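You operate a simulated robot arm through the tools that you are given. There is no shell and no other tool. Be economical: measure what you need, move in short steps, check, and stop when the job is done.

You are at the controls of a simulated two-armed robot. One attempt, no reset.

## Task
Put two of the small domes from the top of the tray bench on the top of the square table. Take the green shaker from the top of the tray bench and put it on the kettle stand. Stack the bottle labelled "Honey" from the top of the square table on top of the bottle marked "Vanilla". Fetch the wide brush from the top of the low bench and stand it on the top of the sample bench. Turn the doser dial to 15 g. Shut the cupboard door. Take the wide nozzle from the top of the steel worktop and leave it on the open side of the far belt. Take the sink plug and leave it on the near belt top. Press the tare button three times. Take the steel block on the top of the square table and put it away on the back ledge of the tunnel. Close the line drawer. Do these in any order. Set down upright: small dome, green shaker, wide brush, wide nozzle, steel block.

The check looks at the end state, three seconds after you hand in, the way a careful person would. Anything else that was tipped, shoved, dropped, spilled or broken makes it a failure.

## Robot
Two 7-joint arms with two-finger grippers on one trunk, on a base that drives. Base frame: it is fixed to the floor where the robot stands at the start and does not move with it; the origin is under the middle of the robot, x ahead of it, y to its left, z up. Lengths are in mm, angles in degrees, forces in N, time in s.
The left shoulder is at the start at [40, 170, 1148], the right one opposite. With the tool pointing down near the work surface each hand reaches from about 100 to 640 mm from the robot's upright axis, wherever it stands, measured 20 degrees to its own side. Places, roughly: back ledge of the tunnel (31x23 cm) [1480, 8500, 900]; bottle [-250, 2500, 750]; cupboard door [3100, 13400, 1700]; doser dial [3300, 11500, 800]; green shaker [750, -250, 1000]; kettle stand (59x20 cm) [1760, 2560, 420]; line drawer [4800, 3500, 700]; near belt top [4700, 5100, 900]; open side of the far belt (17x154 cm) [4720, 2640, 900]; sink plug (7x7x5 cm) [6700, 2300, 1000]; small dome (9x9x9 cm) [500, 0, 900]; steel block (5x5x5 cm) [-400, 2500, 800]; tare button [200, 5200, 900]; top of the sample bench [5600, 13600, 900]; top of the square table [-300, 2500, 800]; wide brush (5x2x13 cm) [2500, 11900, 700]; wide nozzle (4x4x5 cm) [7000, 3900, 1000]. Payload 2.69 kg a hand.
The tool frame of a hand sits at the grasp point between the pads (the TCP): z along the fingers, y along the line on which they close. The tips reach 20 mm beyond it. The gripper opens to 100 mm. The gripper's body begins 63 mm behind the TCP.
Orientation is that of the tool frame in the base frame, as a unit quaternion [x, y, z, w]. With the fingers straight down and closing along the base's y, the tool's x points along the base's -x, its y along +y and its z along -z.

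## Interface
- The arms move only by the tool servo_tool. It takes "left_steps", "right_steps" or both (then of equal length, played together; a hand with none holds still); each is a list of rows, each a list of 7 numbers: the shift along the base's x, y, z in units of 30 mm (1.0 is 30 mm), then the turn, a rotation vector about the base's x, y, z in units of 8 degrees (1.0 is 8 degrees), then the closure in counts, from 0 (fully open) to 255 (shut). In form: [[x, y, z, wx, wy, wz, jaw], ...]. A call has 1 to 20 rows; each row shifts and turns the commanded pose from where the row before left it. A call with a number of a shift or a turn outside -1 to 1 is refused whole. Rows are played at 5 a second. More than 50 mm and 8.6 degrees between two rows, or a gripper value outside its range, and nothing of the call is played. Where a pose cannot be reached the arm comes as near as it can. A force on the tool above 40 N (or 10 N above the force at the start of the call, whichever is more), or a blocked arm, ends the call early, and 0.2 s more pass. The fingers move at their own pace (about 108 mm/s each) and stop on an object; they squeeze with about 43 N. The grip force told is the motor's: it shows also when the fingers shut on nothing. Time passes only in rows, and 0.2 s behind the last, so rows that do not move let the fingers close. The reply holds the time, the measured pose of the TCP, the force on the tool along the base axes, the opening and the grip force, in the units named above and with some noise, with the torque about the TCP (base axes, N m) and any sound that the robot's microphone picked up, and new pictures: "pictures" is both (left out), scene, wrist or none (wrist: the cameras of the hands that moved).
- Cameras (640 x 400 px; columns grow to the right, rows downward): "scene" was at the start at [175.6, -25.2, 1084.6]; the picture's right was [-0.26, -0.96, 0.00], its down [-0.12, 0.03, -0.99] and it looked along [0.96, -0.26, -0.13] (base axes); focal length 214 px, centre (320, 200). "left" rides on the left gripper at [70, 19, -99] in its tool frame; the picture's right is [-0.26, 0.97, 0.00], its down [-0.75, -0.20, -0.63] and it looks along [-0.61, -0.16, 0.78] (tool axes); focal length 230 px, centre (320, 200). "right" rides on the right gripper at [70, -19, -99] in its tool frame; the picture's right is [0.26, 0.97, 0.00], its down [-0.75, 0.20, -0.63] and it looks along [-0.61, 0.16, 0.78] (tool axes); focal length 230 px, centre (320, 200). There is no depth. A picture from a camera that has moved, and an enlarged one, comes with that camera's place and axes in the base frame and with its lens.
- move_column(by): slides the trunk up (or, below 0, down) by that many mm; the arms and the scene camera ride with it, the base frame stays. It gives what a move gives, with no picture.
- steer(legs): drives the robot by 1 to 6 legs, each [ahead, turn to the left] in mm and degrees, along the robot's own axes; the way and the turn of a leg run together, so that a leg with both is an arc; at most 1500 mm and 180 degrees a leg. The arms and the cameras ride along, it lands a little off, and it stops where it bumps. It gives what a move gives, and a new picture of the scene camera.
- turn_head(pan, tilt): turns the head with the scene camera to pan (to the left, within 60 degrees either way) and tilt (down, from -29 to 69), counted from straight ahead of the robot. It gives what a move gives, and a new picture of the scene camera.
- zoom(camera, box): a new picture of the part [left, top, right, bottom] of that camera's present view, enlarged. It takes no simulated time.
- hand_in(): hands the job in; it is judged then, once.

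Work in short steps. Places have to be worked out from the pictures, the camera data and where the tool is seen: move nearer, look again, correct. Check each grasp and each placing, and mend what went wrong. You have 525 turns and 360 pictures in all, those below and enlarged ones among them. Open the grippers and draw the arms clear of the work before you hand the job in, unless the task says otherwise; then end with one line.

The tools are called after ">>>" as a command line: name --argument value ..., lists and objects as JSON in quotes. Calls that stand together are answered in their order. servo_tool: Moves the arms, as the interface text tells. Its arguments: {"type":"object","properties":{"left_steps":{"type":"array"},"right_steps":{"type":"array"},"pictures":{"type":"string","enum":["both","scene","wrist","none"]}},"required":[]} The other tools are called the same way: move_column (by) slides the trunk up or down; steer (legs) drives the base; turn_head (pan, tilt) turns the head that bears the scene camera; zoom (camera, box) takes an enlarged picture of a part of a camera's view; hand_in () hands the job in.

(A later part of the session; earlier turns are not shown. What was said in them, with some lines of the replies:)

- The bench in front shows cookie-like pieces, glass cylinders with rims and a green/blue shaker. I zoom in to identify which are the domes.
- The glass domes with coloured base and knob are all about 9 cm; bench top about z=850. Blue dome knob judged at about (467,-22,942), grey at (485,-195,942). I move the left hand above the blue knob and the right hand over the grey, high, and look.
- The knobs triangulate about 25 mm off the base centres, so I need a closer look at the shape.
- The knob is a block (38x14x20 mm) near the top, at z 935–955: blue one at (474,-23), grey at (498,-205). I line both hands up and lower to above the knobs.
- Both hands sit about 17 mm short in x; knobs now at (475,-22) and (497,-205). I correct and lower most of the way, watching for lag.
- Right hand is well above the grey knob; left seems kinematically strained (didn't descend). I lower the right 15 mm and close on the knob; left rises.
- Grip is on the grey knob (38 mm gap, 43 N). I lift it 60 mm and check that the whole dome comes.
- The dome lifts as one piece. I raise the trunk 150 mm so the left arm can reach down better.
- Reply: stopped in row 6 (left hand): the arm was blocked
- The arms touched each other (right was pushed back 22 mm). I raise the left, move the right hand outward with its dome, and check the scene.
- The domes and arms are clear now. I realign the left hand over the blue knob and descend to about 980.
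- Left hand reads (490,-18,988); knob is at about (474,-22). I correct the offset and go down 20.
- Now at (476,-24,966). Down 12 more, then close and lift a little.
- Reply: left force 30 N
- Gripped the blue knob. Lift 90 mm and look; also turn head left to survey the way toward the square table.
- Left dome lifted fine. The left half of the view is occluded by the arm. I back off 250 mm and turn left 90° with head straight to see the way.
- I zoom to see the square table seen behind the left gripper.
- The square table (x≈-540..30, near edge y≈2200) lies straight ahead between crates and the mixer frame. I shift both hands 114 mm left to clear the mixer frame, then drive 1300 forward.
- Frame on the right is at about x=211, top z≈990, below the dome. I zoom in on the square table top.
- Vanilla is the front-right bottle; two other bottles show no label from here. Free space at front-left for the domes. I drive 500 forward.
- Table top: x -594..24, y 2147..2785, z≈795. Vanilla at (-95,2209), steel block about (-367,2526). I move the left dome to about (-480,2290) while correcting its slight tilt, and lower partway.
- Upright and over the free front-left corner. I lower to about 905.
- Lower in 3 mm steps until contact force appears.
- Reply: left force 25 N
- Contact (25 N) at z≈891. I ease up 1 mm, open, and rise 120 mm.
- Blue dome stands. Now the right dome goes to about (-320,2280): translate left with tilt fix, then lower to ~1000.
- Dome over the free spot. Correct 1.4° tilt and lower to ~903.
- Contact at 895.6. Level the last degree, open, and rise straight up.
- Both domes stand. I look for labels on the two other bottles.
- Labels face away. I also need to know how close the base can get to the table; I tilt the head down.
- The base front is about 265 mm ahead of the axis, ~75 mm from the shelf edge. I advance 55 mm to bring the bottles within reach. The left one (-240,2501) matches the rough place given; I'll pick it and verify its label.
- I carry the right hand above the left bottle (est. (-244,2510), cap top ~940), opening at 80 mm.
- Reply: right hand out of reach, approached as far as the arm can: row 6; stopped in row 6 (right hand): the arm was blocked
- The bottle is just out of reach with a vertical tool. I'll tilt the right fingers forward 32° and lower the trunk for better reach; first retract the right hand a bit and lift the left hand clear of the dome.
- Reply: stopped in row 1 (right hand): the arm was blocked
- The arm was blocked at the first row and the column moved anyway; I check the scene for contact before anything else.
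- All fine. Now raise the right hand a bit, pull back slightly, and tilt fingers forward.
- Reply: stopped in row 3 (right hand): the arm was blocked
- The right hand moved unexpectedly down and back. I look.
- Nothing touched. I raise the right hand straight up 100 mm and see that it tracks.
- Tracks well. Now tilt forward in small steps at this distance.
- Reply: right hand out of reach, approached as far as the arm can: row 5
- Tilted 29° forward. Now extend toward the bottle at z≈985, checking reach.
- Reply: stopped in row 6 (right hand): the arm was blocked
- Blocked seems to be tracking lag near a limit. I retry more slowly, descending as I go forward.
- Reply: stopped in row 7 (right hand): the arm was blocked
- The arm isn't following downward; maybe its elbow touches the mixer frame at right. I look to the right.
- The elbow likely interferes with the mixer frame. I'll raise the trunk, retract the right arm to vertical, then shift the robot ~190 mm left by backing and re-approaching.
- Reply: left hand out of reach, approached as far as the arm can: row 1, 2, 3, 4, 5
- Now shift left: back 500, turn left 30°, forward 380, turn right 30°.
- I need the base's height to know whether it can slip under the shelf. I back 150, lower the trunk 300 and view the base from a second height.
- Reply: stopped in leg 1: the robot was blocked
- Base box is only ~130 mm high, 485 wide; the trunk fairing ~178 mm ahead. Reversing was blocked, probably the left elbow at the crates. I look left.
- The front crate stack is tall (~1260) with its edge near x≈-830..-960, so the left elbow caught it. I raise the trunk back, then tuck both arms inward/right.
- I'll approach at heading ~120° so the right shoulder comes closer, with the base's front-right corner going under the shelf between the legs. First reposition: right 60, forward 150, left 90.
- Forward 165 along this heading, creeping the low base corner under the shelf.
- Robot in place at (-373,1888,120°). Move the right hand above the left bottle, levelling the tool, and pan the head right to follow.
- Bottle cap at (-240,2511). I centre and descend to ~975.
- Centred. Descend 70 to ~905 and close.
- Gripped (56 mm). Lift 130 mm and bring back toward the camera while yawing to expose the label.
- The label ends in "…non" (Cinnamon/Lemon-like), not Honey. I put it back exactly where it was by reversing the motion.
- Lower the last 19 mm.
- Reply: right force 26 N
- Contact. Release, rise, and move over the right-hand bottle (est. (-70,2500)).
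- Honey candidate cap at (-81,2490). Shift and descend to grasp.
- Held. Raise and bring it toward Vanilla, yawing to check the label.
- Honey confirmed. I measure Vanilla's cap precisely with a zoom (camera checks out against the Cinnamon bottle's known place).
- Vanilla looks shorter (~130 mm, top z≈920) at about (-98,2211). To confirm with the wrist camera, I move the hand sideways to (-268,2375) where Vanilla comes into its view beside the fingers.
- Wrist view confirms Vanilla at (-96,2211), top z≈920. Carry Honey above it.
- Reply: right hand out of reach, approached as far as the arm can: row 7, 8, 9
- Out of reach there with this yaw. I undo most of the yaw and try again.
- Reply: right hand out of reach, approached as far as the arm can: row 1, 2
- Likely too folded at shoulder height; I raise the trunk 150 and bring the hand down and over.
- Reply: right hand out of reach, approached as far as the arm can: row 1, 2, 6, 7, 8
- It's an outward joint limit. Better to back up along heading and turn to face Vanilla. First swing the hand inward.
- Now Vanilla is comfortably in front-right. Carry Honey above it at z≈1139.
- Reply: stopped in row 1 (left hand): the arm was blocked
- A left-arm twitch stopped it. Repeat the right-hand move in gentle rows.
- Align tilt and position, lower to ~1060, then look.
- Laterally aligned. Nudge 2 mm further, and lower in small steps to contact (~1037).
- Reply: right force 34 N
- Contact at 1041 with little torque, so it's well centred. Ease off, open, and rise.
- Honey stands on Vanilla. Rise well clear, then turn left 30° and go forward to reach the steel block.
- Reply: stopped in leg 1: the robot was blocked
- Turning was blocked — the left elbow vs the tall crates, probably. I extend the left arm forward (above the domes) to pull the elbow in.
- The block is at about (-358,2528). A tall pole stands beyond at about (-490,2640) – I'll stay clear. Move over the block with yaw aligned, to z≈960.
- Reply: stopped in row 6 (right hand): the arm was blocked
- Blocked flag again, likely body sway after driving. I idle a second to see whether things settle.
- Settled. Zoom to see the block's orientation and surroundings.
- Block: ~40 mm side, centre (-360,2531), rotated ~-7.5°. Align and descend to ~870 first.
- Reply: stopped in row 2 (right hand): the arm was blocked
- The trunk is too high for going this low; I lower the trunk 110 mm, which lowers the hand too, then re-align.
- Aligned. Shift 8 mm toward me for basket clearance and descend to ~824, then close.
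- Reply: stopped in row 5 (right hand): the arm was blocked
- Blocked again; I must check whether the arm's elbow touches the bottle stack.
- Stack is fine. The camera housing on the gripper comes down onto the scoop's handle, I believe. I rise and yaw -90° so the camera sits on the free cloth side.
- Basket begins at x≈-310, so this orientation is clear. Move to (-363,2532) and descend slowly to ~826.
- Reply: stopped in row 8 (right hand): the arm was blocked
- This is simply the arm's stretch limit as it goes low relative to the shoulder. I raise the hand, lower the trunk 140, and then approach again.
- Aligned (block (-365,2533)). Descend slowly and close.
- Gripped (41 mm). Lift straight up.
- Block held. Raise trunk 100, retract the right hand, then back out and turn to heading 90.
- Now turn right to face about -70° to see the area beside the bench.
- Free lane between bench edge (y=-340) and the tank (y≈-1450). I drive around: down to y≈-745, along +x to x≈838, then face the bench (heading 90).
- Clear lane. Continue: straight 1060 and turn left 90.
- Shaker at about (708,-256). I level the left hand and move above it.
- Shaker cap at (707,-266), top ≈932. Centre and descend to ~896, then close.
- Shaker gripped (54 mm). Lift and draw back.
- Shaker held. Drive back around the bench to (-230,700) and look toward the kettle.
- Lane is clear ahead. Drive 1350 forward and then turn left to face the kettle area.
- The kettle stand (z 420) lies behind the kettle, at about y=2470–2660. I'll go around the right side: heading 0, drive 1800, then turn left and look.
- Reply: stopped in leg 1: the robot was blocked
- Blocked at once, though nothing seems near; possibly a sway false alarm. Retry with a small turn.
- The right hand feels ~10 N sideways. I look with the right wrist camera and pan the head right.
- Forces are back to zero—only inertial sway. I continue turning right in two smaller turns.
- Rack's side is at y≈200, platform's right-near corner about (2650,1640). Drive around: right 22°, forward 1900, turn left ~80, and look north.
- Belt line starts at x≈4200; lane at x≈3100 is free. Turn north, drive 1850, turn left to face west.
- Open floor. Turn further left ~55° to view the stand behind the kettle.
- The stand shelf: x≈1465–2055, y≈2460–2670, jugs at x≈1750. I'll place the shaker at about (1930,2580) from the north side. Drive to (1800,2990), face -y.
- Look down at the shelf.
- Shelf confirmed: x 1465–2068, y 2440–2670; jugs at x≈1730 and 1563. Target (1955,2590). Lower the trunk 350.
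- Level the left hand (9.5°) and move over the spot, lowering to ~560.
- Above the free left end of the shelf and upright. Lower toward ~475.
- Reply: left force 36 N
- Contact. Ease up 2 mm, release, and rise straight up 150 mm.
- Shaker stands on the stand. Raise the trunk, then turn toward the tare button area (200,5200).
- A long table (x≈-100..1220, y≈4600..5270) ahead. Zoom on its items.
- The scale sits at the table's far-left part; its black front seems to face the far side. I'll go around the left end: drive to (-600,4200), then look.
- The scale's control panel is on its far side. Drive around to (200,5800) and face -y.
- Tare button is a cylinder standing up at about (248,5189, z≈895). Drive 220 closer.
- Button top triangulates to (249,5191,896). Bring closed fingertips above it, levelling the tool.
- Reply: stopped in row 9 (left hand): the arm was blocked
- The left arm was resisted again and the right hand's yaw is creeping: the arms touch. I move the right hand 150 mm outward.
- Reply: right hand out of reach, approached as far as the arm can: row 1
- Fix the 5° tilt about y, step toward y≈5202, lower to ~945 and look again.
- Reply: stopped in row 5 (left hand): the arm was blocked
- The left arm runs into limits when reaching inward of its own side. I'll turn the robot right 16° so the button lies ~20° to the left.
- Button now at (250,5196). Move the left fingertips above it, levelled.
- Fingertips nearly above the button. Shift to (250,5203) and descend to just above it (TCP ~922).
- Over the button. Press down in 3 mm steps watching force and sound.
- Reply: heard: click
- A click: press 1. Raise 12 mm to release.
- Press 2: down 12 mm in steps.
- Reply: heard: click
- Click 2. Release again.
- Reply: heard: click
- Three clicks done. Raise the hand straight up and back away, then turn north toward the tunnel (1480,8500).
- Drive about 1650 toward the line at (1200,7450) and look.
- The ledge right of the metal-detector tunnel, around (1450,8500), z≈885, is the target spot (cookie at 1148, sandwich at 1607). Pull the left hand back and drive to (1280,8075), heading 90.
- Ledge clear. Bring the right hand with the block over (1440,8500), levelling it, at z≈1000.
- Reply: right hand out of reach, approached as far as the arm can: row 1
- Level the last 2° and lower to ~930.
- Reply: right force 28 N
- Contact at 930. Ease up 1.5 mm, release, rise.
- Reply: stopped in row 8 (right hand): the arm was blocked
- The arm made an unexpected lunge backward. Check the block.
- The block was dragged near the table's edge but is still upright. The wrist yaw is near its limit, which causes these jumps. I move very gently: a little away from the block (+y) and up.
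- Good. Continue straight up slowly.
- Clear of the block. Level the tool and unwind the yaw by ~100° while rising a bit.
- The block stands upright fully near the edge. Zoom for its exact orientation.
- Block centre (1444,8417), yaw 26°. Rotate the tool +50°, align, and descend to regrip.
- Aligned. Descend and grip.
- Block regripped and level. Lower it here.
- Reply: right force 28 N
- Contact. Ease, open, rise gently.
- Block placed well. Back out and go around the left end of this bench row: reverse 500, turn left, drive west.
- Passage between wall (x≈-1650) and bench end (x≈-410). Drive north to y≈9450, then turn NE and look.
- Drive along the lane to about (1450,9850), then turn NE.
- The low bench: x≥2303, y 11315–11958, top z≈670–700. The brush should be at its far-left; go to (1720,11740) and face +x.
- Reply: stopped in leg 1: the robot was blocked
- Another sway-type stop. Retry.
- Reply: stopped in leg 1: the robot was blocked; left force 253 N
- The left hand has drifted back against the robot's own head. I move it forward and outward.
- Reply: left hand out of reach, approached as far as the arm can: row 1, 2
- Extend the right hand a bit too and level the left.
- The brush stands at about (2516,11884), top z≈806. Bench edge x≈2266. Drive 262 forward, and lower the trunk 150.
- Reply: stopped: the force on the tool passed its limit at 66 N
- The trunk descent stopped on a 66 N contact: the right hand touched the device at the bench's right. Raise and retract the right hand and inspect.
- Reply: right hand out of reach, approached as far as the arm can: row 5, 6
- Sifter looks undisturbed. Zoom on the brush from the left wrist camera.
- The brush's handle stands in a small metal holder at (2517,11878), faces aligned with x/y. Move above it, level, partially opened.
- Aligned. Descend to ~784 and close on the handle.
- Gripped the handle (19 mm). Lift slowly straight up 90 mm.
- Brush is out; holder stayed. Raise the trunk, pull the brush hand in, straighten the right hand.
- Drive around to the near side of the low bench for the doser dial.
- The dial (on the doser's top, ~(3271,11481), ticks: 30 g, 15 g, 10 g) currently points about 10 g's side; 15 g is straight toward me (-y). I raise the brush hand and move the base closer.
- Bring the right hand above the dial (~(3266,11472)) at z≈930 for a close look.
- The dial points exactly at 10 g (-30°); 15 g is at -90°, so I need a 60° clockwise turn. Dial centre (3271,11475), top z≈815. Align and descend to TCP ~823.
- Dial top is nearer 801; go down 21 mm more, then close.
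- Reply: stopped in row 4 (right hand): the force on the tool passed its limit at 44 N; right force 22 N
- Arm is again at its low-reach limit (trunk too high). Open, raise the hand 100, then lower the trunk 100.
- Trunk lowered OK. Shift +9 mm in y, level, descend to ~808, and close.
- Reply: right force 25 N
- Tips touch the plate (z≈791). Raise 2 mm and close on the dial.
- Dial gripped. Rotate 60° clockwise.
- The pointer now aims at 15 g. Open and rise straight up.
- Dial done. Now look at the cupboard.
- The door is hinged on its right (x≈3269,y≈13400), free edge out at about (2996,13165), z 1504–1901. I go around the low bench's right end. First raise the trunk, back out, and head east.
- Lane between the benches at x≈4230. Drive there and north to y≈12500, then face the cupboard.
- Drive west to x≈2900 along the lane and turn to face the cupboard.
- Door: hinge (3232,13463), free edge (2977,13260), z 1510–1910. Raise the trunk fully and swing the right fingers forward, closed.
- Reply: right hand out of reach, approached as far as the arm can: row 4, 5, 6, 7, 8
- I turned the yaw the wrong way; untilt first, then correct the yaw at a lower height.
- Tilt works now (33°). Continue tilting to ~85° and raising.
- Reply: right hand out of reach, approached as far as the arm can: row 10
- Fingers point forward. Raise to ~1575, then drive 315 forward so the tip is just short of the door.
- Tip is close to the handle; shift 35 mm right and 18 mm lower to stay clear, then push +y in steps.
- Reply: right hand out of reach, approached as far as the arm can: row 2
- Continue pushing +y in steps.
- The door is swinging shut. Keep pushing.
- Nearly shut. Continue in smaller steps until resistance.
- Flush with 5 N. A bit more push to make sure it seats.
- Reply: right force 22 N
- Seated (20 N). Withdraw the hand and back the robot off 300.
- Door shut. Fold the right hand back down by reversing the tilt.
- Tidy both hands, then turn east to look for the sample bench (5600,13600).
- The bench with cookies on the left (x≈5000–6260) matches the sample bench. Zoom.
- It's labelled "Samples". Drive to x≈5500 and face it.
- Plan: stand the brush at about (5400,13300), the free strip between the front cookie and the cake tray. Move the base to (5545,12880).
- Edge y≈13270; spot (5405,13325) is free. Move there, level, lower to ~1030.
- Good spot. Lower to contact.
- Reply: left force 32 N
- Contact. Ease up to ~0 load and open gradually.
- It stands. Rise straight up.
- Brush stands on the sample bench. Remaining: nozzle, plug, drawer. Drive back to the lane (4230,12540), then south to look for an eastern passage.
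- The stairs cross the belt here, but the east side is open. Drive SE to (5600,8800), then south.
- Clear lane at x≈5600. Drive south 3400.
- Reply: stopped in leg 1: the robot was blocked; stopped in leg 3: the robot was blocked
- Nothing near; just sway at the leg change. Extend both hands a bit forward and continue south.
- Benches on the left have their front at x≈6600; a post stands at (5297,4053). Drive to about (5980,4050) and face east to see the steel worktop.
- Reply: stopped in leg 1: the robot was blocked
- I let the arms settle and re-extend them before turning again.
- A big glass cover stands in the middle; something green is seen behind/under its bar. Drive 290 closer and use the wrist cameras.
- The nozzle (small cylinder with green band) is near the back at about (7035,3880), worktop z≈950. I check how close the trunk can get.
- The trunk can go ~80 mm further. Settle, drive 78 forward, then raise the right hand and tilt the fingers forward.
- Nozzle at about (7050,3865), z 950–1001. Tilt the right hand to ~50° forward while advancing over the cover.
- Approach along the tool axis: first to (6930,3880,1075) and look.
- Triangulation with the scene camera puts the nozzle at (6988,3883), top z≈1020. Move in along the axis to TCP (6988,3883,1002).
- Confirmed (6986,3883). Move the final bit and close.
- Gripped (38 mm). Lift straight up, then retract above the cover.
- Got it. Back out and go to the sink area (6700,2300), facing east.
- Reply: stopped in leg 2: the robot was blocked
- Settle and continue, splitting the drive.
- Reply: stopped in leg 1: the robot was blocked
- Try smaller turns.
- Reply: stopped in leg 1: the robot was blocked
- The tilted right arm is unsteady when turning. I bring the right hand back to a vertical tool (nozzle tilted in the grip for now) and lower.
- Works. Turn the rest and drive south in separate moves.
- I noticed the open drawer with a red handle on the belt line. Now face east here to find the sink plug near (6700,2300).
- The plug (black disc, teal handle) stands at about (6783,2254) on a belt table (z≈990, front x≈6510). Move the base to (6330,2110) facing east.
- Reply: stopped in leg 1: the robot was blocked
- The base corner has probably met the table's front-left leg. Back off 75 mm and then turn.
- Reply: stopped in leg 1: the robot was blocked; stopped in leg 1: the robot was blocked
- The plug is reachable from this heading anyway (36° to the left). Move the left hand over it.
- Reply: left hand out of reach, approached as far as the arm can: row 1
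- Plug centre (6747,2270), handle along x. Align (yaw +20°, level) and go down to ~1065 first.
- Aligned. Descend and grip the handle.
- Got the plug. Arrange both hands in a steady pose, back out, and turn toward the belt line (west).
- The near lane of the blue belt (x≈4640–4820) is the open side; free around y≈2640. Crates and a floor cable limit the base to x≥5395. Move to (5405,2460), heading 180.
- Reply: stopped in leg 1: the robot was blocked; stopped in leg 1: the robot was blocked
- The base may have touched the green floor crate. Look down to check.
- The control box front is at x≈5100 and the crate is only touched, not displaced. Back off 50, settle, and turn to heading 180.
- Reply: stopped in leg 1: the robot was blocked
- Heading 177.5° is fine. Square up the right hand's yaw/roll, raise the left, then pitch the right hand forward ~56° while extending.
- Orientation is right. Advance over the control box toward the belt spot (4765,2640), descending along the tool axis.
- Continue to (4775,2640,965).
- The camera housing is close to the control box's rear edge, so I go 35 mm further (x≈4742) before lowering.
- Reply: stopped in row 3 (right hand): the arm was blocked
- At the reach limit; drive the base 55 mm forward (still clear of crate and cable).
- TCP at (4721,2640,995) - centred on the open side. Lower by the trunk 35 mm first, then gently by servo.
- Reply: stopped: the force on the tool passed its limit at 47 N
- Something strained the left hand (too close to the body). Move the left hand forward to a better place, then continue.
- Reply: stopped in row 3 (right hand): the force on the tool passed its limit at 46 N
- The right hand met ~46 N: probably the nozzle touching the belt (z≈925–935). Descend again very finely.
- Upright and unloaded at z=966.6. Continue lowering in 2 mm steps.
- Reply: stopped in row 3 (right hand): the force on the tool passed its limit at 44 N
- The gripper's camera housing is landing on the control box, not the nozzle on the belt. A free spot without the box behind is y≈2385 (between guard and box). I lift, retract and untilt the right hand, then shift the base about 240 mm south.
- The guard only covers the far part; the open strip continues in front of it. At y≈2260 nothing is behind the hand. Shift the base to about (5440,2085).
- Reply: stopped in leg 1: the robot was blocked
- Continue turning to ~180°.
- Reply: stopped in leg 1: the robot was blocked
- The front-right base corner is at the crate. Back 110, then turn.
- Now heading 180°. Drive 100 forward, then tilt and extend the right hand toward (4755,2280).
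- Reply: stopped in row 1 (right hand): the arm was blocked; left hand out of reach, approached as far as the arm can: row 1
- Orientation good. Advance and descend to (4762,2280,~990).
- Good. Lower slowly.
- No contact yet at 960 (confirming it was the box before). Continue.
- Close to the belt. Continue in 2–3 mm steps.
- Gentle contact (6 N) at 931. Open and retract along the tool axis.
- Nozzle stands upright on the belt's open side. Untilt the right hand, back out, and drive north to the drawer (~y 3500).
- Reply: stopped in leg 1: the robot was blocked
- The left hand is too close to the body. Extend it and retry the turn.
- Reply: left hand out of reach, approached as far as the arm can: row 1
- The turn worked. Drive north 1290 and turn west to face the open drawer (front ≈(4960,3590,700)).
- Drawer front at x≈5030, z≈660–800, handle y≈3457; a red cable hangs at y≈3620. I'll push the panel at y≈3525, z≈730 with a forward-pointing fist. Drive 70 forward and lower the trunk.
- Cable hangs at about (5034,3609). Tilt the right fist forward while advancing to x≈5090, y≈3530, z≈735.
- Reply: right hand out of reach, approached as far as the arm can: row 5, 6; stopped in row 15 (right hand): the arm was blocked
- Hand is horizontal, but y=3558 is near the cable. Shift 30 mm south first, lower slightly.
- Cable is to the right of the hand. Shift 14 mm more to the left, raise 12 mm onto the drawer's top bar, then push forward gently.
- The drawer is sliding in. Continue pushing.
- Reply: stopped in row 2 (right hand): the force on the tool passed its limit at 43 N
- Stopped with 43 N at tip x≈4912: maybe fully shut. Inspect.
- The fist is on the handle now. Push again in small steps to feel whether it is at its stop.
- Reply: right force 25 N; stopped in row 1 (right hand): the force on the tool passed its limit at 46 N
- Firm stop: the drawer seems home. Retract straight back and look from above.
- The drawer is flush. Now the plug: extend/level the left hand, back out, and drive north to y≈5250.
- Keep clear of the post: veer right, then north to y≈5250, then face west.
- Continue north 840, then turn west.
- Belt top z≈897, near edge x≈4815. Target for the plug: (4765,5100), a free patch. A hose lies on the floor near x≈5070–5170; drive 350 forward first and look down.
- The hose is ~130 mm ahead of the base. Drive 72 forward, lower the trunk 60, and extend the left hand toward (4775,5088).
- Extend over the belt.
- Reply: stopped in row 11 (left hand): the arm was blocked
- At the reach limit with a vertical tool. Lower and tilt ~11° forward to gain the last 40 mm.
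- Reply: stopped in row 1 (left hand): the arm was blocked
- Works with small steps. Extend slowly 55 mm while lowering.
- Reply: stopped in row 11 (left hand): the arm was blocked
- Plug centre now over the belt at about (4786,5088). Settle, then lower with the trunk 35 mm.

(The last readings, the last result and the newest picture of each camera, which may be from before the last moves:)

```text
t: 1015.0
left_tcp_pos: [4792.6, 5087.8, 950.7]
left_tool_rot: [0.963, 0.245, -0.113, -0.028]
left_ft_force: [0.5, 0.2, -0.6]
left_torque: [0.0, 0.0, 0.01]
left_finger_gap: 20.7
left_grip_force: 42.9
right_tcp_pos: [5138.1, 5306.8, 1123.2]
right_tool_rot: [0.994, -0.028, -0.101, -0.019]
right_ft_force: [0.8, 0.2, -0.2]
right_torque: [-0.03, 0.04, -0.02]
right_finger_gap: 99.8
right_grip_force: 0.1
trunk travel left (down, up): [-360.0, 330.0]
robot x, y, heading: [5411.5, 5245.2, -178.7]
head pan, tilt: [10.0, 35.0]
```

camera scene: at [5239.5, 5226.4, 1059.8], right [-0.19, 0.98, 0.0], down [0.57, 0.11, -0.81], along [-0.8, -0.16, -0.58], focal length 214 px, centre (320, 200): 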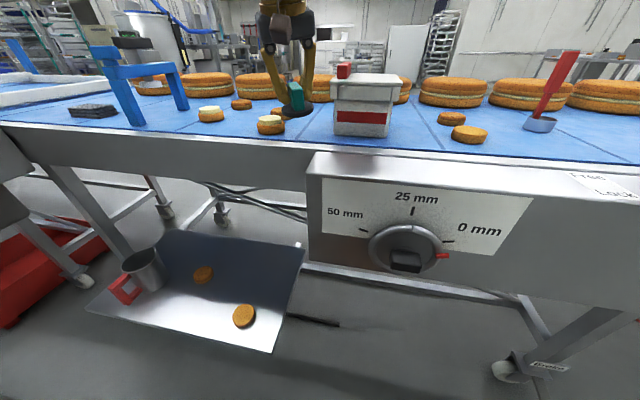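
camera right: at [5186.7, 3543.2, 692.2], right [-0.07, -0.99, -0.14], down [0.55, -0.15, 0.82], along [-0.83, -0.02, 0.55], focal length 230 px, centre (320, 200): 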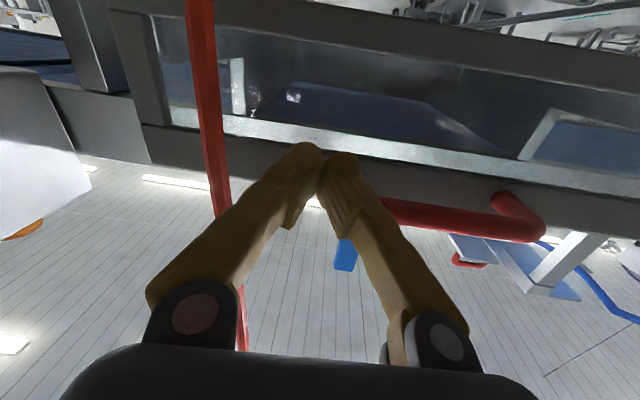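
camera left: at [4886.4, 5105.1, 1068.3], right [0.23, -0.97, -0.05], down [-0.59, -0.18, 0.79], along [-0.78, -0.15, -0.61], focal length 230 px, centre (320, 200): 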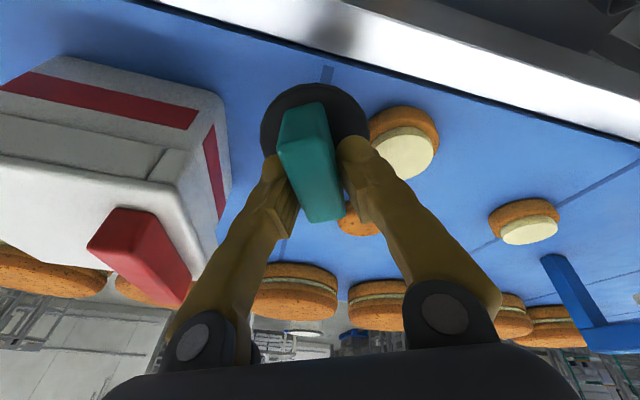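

>>> servo_tool --left_steps '[[0, 0, -0.1, 0, 0, 0, 255], [0, 0, -0.1, 0, 0, 0, 255], [0, 0, -0.1, 0, 0, 0, 255], [0, 0, 0, 0, 0, 0, 255]]' --pictures "both"

```text
t: 1016.0
left_tcp_pos: [4792.1, 5086.8, 944.3]
left_tool_rot: [0.962, 0.245, -0.115, -0.028]
left_ft_force: [0.9, 0.1, 13.8]
left_torque: [0.01, -0.56, 0.0]
left_finger_gap: 20.2
left_grip_force: 42.7
right_tcp_pos: [5138.3, 5307.0, 1123.2]
right_tool_rot: [0.994, -0.029, -0.101, -0.021]
right_ft_force: [0.2, -0.1, 0.0]
right_torque: [0.0, -0.01, 0.02]
right_finger_gap: 99.9
right_grip_force: 0.2
trunk travel left (down, up): [-360.0, 330.0]
robot x, y, heading: [5410.5, 5246.8, -178.8]
head pan, tilt: [10.0, 35.0]
camera scene: at [5237.6, 5226.3, 1024.4], right [-0.19, 0.98, 0.0], down [0.58, 0.11, -0.81], along [-0.79, -0.16, -0.59], focal length 214 px, centre (320, 200)
camera left: at [4883.0, 5105.0, 1022.6], right [0.23, -0.97, -0.05], down [-0.59, -0.18, 0.79], along [-0.78, -0.15, -0.61], focal length 230 px, centre (320, 200)
```

scene: 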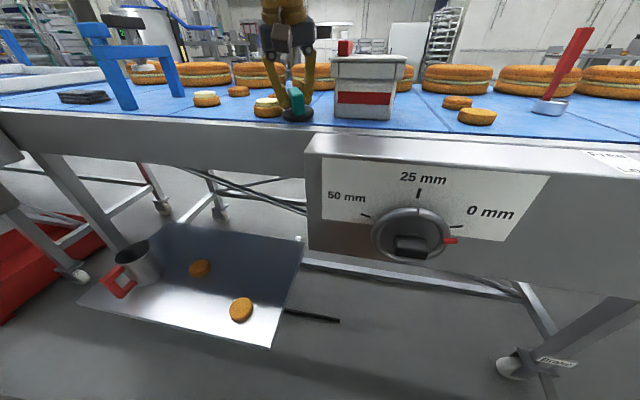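
left: 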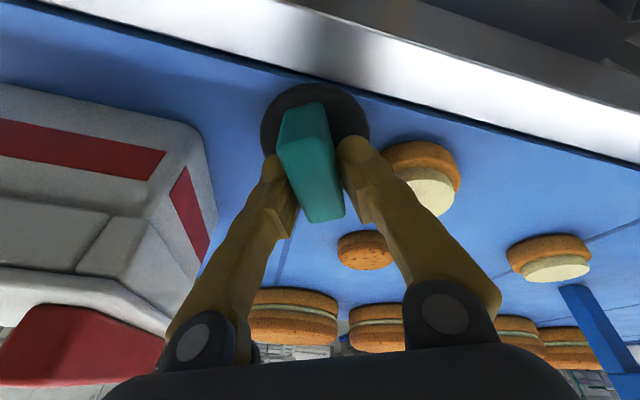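

Near rim touches. Try to flatten it a little by untilting while keeping contact.

>>> servo_tool --left_steps '[[0, 0, 0.02, 0, -0.25, 0, 255], [0, 0, -0.04, 0, -0.25, 0, 255], [0, 0, -0.04, 0, -0.25, 0, 255], [0, 0, 0, 0, 0, 0, 255], [0, 0, 0, 0, 0, 0, 255]]' --pictures "none"

```text
t: 1017.2
left_tcp_pos: [4791.5, 5087.7, 940.3]
left_tool_rot: [0.967, 0.247, -0.06, -0.015]
left_ft_force: [-5.4, 1.1, 8.9]
left_torque: [-0.13, -0.02, -0.03]
left_finger_gap: 20.6
left_grip_force: 43.0
right_tcp_pos: [5137.2, 5306.6, 1123.2]
right_tool_rot: [0.994, -0.029, -0.1, -0.02]
right_ft_force: [0.4, 0.2, 0.5]
right_torque: [0.05, 0.02, 0.0]
right_finger_gap: 100.2
right_grip_force: 0.0
trunk travel left (down, up): [-360.0, 330.0]
robot x, y, heading: [5414.2, 5242.7, -178.7]
head pan, tilt: [10.0, 35.0]
```

That works; flatten fully.

>>> servo_tool --left_steps '[[0, 0, -0.03, 0, -0.25, 0, 255], [0, 0, -0.03, 0, -0.25, 0, 255], [0, 0, -0.03, 0, -0.25, 0, 255], [0, 0, 0, 0, 0, 0, 255], [0, 0, 0, 0, 0, 0, 255]]' --pictures "none"

```text
t: 1017.5
left_tcp_pos: [4808.2, 5088.8, 952.5]
left_tool_rot: [0.967, 0.247, -0.065, -0.015]
left_ft_force: [1.1, -0.6, -0.9]
left_torque: [0.0, 0.12, -0.01]
left_finger_gap: 20.4
left_grip_force: 43.7
right_tcp_pos: [5158.8, 5308.6, 1128.3]
right_tool_rot: [0.993, -0.028, -0.112, -0.02]
right_ft_force: [1.6, -0.2, 0.7]
right_torque: [-0.01, 0.11, -0.02]
right_finger_gap: 100.0
right_grip_force: 0.1
trunk travel left (down, up): [-360.0, 330.0]
robot x, y, heading: [5415.0, 5244.6, -178.4]
head pan, tilt: [10.0, 35.0]
stopped in row 1 (left hand): the arm was blocked; the commanded pose is now the measured one
```

Reach limit again. Settle, return to (4790, 941) at this 7° tilt, and release there.

>>> servo_tool --left_steps '[[0, 0, 0, 0, 0, 0, 255], [0, 0, 0, 0, 0, 0, 255], [0, 0, 0, 0, 0, 0, 255], [0, 0, 0, 0, 0, 0, 255], [-0.15, 0, 0, 0, 0, 0, 255], [-0.15, 0, 0, 0, 0, 0, 255], [-0.15, 0, 0, 0, 0, 0, 255], [0, 0, 0, 0, 0, 0, 255], [0, 0, 0, 0, 0, 0, 255]]' --pictures "none"

>>> servo_tool --left_steps '[[0, 0, -0.1, 0, 0, 0, 255], [0, 0, -0.1, 0, 0, 0, 255], [0, 0, -0.08, 0, 0, 0, 255], [0, 0, 0, 0, 0, 0, 255]]' --pictures "wrist"

```text
t: 1019.4
left_tcp_pos: [4807.8, 5089.0, 962.3]
left_tool_rot: [0.966, 0.247, -0.074, -0.017]
left_ft_force: [1.3, 0.9, -0.2]
left_torque: [-0.06, 0.08, 0.02]
left_finger_gap: 20.4
left_grip_force: 43.1
right_tcp_pos: [5178.1, 5309.1, 1131.9]
right_tool_rot: [0.992, -0.028, -0.12, -0.019]
right_ft_force: [0.5, -1.6, 4.2]
right_torque: [0.09, -0.46, -0.06]
right_finger_gap: 99.8
right_grip_force: 0.1
trunk travel left (down, up): [-360.0, 330.0]
robot x, y, heading: [5414.4, 5245.8, -179.3]
head pan, tilt: [10.0, 35.0]
stopped in row 9 (left hand): the arm was blocked; the commanded pose is now the measured one
```

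```text
t: 1020.4
left_tcp_pos: [4804.2, 5089.6, 949.9]
left_tool_rot: [0.966, 0.246, -0.071, -0.016]
left_ft_force: [0.0, -0.6, -0.1]
left_torque: [0.0, 0.0, 0.01]
left_finger_gap: 20.7
left_grip_force: 43.1
right_tcp_pos: [5172.8, 5309.4, 1131.0]
right_tool_rot: [0.992, -0.029, -0.117, -0.021]
right_ft_force: [-0.9, -0.1, -0.6]
right_torque: [-0.03, -0.02, 0.02]
right_finger_gap: 100.1
right_grip_force: 0.1
trunk travel left (down, up): [-360.0, 330.0]
robot x, y, heading: [5414.8, 5243.6, -178.9]
head pan, tilt: [10.0, 35.0]
camera left: at [4886.6, 5106.5, 1036.2], right [0.23, -0.97, -0.03], down [-0.66, -0.18, 0.73], along [-0.72, -0.15, -0.68], focal length 230 px, centre (320, 200)
```

left: 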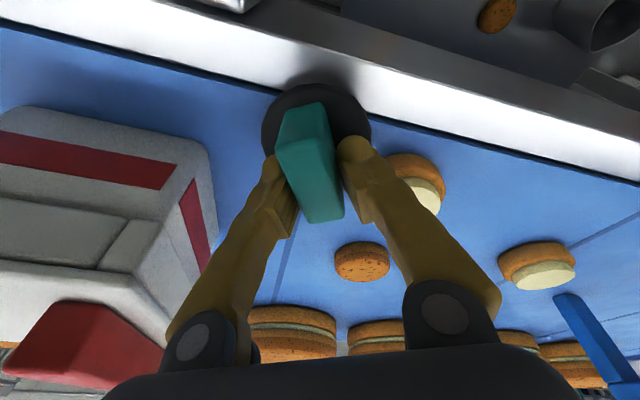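

Tilt back to ~13° (where I had the reach), go to x≈4790, touch down, and release.

>>> servo_tool --left_steps '[[0, 0, 0.2, 0, 0.25, 0, 255], [0, 0, 0.1, 0, 0.25, 0, 255], [0, 0, 0, 0, 0.25, 0, 255], [-0.12, 0, 0, 0, 0.1, 0, 255], [-0.12, 0, 0, 0, 0, 0, 255], [-0.12, 0, 0, 0, 0, 0, 255], [0, 0, 0, 0, 0, 0, 255], [0, 0, 0, 0, 0, 0, 255]]' --pictures "none"

>>> servo_tool --left_steps '[[-0.05, 0, -0.1, 0, 0, 0, 255], [0, 0, -0.1, 0, 0, 0, 255], [0, 0, -0.1, 0, 0, 0, 255], [0, 0, 0, 0, 0, 0, 255]]' --pictures "none"

```text
t: 1022.2
left_tcp_pos: [4792.9, 5089.3, 957.4]
left_tool_rot: [0.96, 0.246, -0.128, -0.032]
left_ft_force: [-0.2, 0.2, -0.6]
left_torque: [0.01, -0.02, -0.01]
left_finger_gap: 20.5
left_grip_force: 42.8
right_tcp_pos: [5172.3, 5308.0, 1129.5]
right_tool_rot: [0.992, -0.029, -0.118, -0.02]
right_ft_force: [0.0, -0.1, 0.1]
right_torque: [0.03, 0.03, -0.02]
right_finger_gap: 100.0
right_grip_force: 0.0
trunk travel left (down, up): [-360.0, 330.0]
robot x, y, heading: [5412.3, 5244.9, -178.9]
head pan, tilt: [10.0, 35.0]
```

```text
t: 1023.2
left_tcp_pos: [4790.8, 5088.3, 949.3]
left_tool_rot: [0.961, 0.246, -0.126, -0.031]
left_ft_force: [-0.7, 0.3, -1.2]
left_torque: [-0.03, -0.01, -0.01]
left_finger_gap: 20.6
left_grip_force: 42.8
right_tcp_pos: [5172.2, 5309.2, 1130.0]
right_tool_rot: [0.992, -0.029, -0.118, -0.02]
right_ft_force: [-0.3, 0.1, 0.0]
right_torque: [0.02, 0.01, -0.02]
right_finger_gap: 99.6
right_grip_force: 0.1
trunk travel left (down, up): [-360.0, 330.0]
robot x, y, heading: [5411.1, 5245.6, -178.8]
head pan, tilt: [10.0, 35.0]
```

Good; extend 10 mm more and lower to touch.

>>> servo_tool --left_steps '[[-0.1, 0, 0, 0, 0, 0, 255], [-0.1, 0, 0, 0, 0, 0, 255], [-0.1, 0, 0, 0, 0, 0, 255], [0, 0, -0.08, 0, 0, 0, 255], [0, 0, -0.08, 0, 0, 0, 255], [0, 0, 0, 0, 0, 0, 255]]' --pictures "wrist"

```text
t: 1024.6
left_tcp_pos: [4782.4, 5089.2, 944.5]
left_tool_rot: [0.961, 0.245, -0.127, -0.031]
left_ft_force: [0.2, 0.2, -0.3]
left_torque: [0.0, 0.02, -0.02]
left_finger_gap: 20.5
left_grip_force: 43.0
right_tcp_pos: [5172.2, 5309.3, 1130.2]
right_tool_rot: [0.992, -0.028, -0.119, -0.021]
right_ft_force: [0.1, 0.3, 0.4]
right_torque: [0.0, -0.01, 0.0]
right_finger_gap: 100.3
right_grip_force: 0.0
trunk travel left (down, up): [-360.0, 330.0]
robot x, y, heading: [5413.2, 5245.4, -178.9]
head pan, tilt: [10.0, 35.0]
camera left: at [4875.7, 5106.7, 1021.6], right [0.23, -0.97, -0.06], down [-0.57, -0.18, 0.8], along [-0.79, -0.15, -0.59], focal length 230 px, centre (320, 200)
```

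left: 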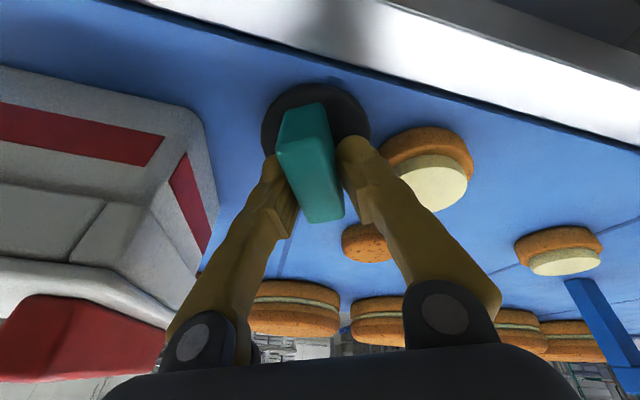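

Well inside the belt. Lower to touch; then open only slightly (cookie nearby).

>>> servo_tool --left_steps '[[0, 0, -0.08, 0, 0, 0, 255], [0, 0, -0.06, 0, 0, 0, 255], [0, 0, 0, 0, 0, 0, 255]]' --pictures "none"

```text
t: 1025.4
left_tcp_pos: [4782.9, 5088.8, 942.8]
left_tool_rot: [0.96, 0.245, -0.13, -0.031]
left_ft_force: [1.0, 0.3, 17.8]
left_torque: [0.07, -0.58, 0.0]
left_finger_gap: 20.3
left_grip_force: 43.3
right_tcp_pos: [5173.4, 5309.4, 1129.9]
right_tool_rot: [0.992, -0.03, -0.118, -0.021]
right_ft_force: [0.8, -0.1, 0.6]
right_torque: [0.0, 0.02, -0.02]
right_finger_gap: 100.1
right_grip_force: 0.0
trunk travel left (down, up): [-360.0, 330.0]
robot x, y, heading: [5417.3, 5247.8, -178.9]
head pan, tilt: [10.0, 35.0]
```

Contact. Open slightly and let it settle flat.

>>> servo_tool --left_steps '[[0, 0, 0.04, 0, 0, 0, 255], [0, 0, 0, 0, 0, 0, 195], [0, 0, 0, 0, 0, 0, 180], [0, 0, 0, 0, 0, 0, 170], [0, 0, 0, 0, 0, 0, 170], [0, 0, 0, 0, 0, 0, 170]]' --pictures "wrist"

```text
t: 1026.8
left_tcp_pos: [4782.0, 5089.0, 942.8]
left_tool_rot: [0.961, 0.245, -0.128, -0.031]
left_ft_force: [-0.1, 0.0, -0.4]
left_torque: [-0.01, 0.0, -0.01]
left_finger_gap: 33.1
left_grip_force: 0.1
right_tcp_pos: [5172.7, 5308.8, 1129.9]
right_tool_rot: [0.992, -0.029, -0.118, -0.021]
right_ft_force: [1.1, -0.2, -0.4]
right_torque: [0.0, 0.01, 0.03]
right_finger_gap: 99.9
right_grip_force: 0.0
trunk travel left (down, up): [-360.0, 330.0]
robot x, y, heading: [5414.4, 5245.0, -178.8]
head pan, tilt: [10.0, 35.0]
camera left: at [4875.3, 5106.3, 1018.9], right [0.23, -0.97, -0.06], down [-0.57, -0.18, 0.8], along [-0.79, -0.15, -0.59], focal length 230 px, centre (320, 200)
```

left: 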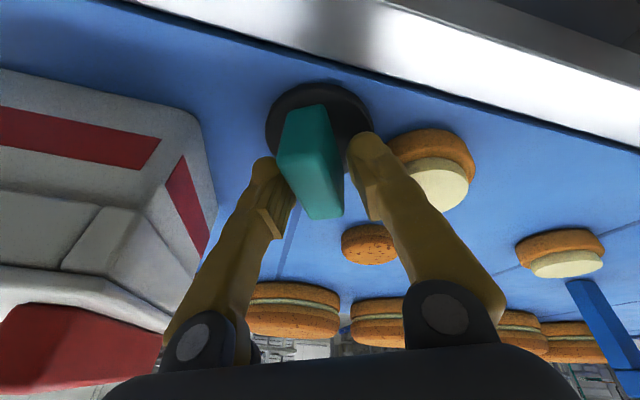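

It settled flat. Withdraw slowly up along the tool axis.

>>> servo_tool --left_steps '[[0.05, 0, 0.2, 0, 0, 0, 170], [0.05, 0, 0.2, 0, 0, 0, 170], [0.08, 0, 0.3, 0, 0, 0, 170], [0.1, 0, 0.4, 0, 0, 0, 170], [0.1, 0, 0.4, 0, 0, 0, 170], [0.2, 0, 0.5, 0, 0, 0, 170], [0.4, 0, 0.5, 0, 0, 0, 170], [0.6, 0, 0.3, 0, 0, 0, 170], [0.6, 0, 0, 0, 0, 0, 170], [0, 0, 0, 0, 0, 0, 170]]' --pictures "both"

```text
t: 1029.0
left_tcp_pos: [4847.6, 5087.3, 1025.6]
left_tool_rot: [0.961, 0.245, -0.127, -0.031]
left_ft_force: [-0.4, -0.3, 0.7]
left_torque: [-0.02, 0.0, -0.01]
left_finger_gap: 33.2
left_grip_force: 0.1
right_tcp_pos: [5173.0, 5308.6, 1130.4]
right_tool_rot: [0.992, -0.029, -0.118, -0.02]
right_ft_force: [-0.4, -0.2, -0.3]
right_torque: [0.0, -0.01, -0.03]
right_finger_gap: 99.7
right_grip_force: 0.1
trunk travel left (down, up): [-360.0, 330.0]
robot x, y, heading: [5413.7, 5245.9, -179.0]
head pan, tilt: [10.0, 35.0]
camera scene: at [5236.3, 5226.0, 1024.0], right [-0.19, 0.98, 0.0], down [0.58, 0.11, -0.81], along [-0.79, -0.16, -0.59], focal length 214 px, centre (320, 200)
camera left: at [4942.1, 5104.5, 1101.7], right [0.23, -0.97, -0.06], down [-0.56, -0.18, 0.8], along [-0.79, -0.15, -0.59], focal length 230 px, centre (320, 200)
```

scene: 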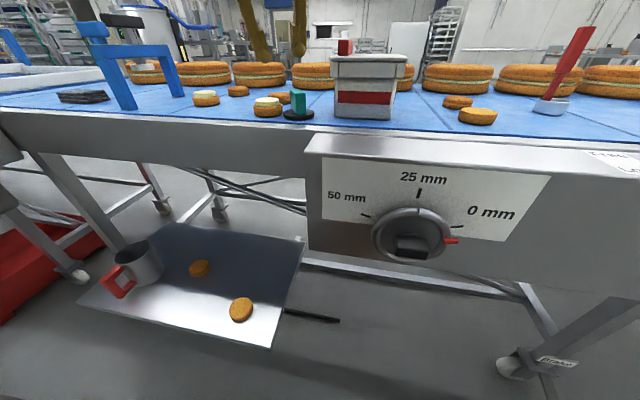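
left: 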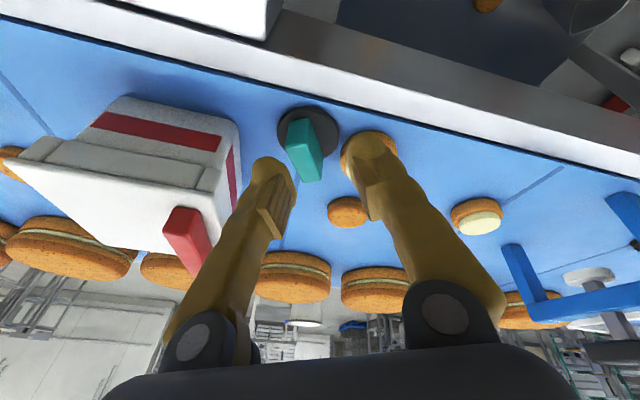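

The plug sits flat on the near belt. Draw both arms clear, open the grippers, and back the robot away.

>>> servo_tool --left_steps '[[0.6, 0, 0.4, 0, -0.2, 0, 0], [0.7, 0, 0.3, 0, -0.3, 0, 0], [0.7, 0, 0, 0, -0.3, 0, 0], [0.7, 0, 0, 0, -0.3, 0, 0], [0, 0, 0, 0, 0, 0, 0], [0, 0, 0, 0, 0, 0, 0], [0, 0, 0, 0, 0, 0, 0], [0, 0, 0, 0, 0, 0, 0]]' --pictures "none"

>>> steer --legs '[[-350, 0]]'

```text
t: 1030.8
left_tcp_pos: [4931.2, 5087.3, 1046.3]
left_tool_rot: [0.967, 0.248, -0.053, -0.012]
left_ft_force: [0.2, -0.3, 0.8]
left_torque: [-0.04, 0.03, -0.05]
left_finger_gap: 100.0
left_grip_force: 0.0
right_tcp_pos: [5172.6, 5309.5, 1129.4]
right_tool_rot: [0.992, -0.029, -0.117, -0.021]
right_ft_force: [-0.6, 0.3, -0.8]
right_torque: [0.0, -0.02, 0.01]
right_finger_gap: 99.8
right_grip_force: 0.1
trunk travel left (down, up): [-360.0, 330.0]
robot x, y, heading: [5415.4, 5247.1, -178.6]
head pan, tilt: [10.0, 35.0]
```

```text
t: 1033.0
left_tcp_pos: [5277.4, 5096.1, 1046.3]
left_tool_rot: [0.968, 0.243, -0.054, -0.012]
left_ft_force: [0.2, 0.8, 0.0]
left_torque: [0.02, 0.04, 0.0]
left_finger_gap: 100.0
left_grip_force: 0.0
right_tcp_pos: [5520.9, 5316.2, 1130.7]
right_tool_rot: [0.992, -0.032, -0.119, -0.02]
right_ft_force: [0.2, 0.4, -0.1]
right_torque: [-0.02, 0.04, 0.01]
right_finger_gap: 100.2
right_grip_force: 0.1
trunk travel left (down, up): [-360.0, 330.0]
robot x, y, heading: [5756.6, 5252.2, -179.4]
head pan, tilt: [10.0, 35.0]
camera scene: at [5584.4, 5233.0, 1024.2], right [-0.19, 0.98, 0.0], down [0.58, 0.11, -0.81], along [-0.8, -0.15, -0.59], focal length 214 px, centre (320, 200)
```

scene: 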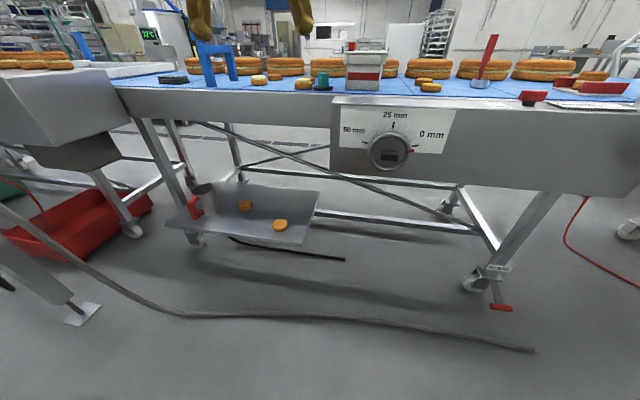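

All eleven tasks are done, both grippers are empty and open, and the arms are clear. I hand in.

>>> hand_in

```text
The job is handed in.
```

I carried out all eleven tasks and handed the job in; the result of the check is not known to me.
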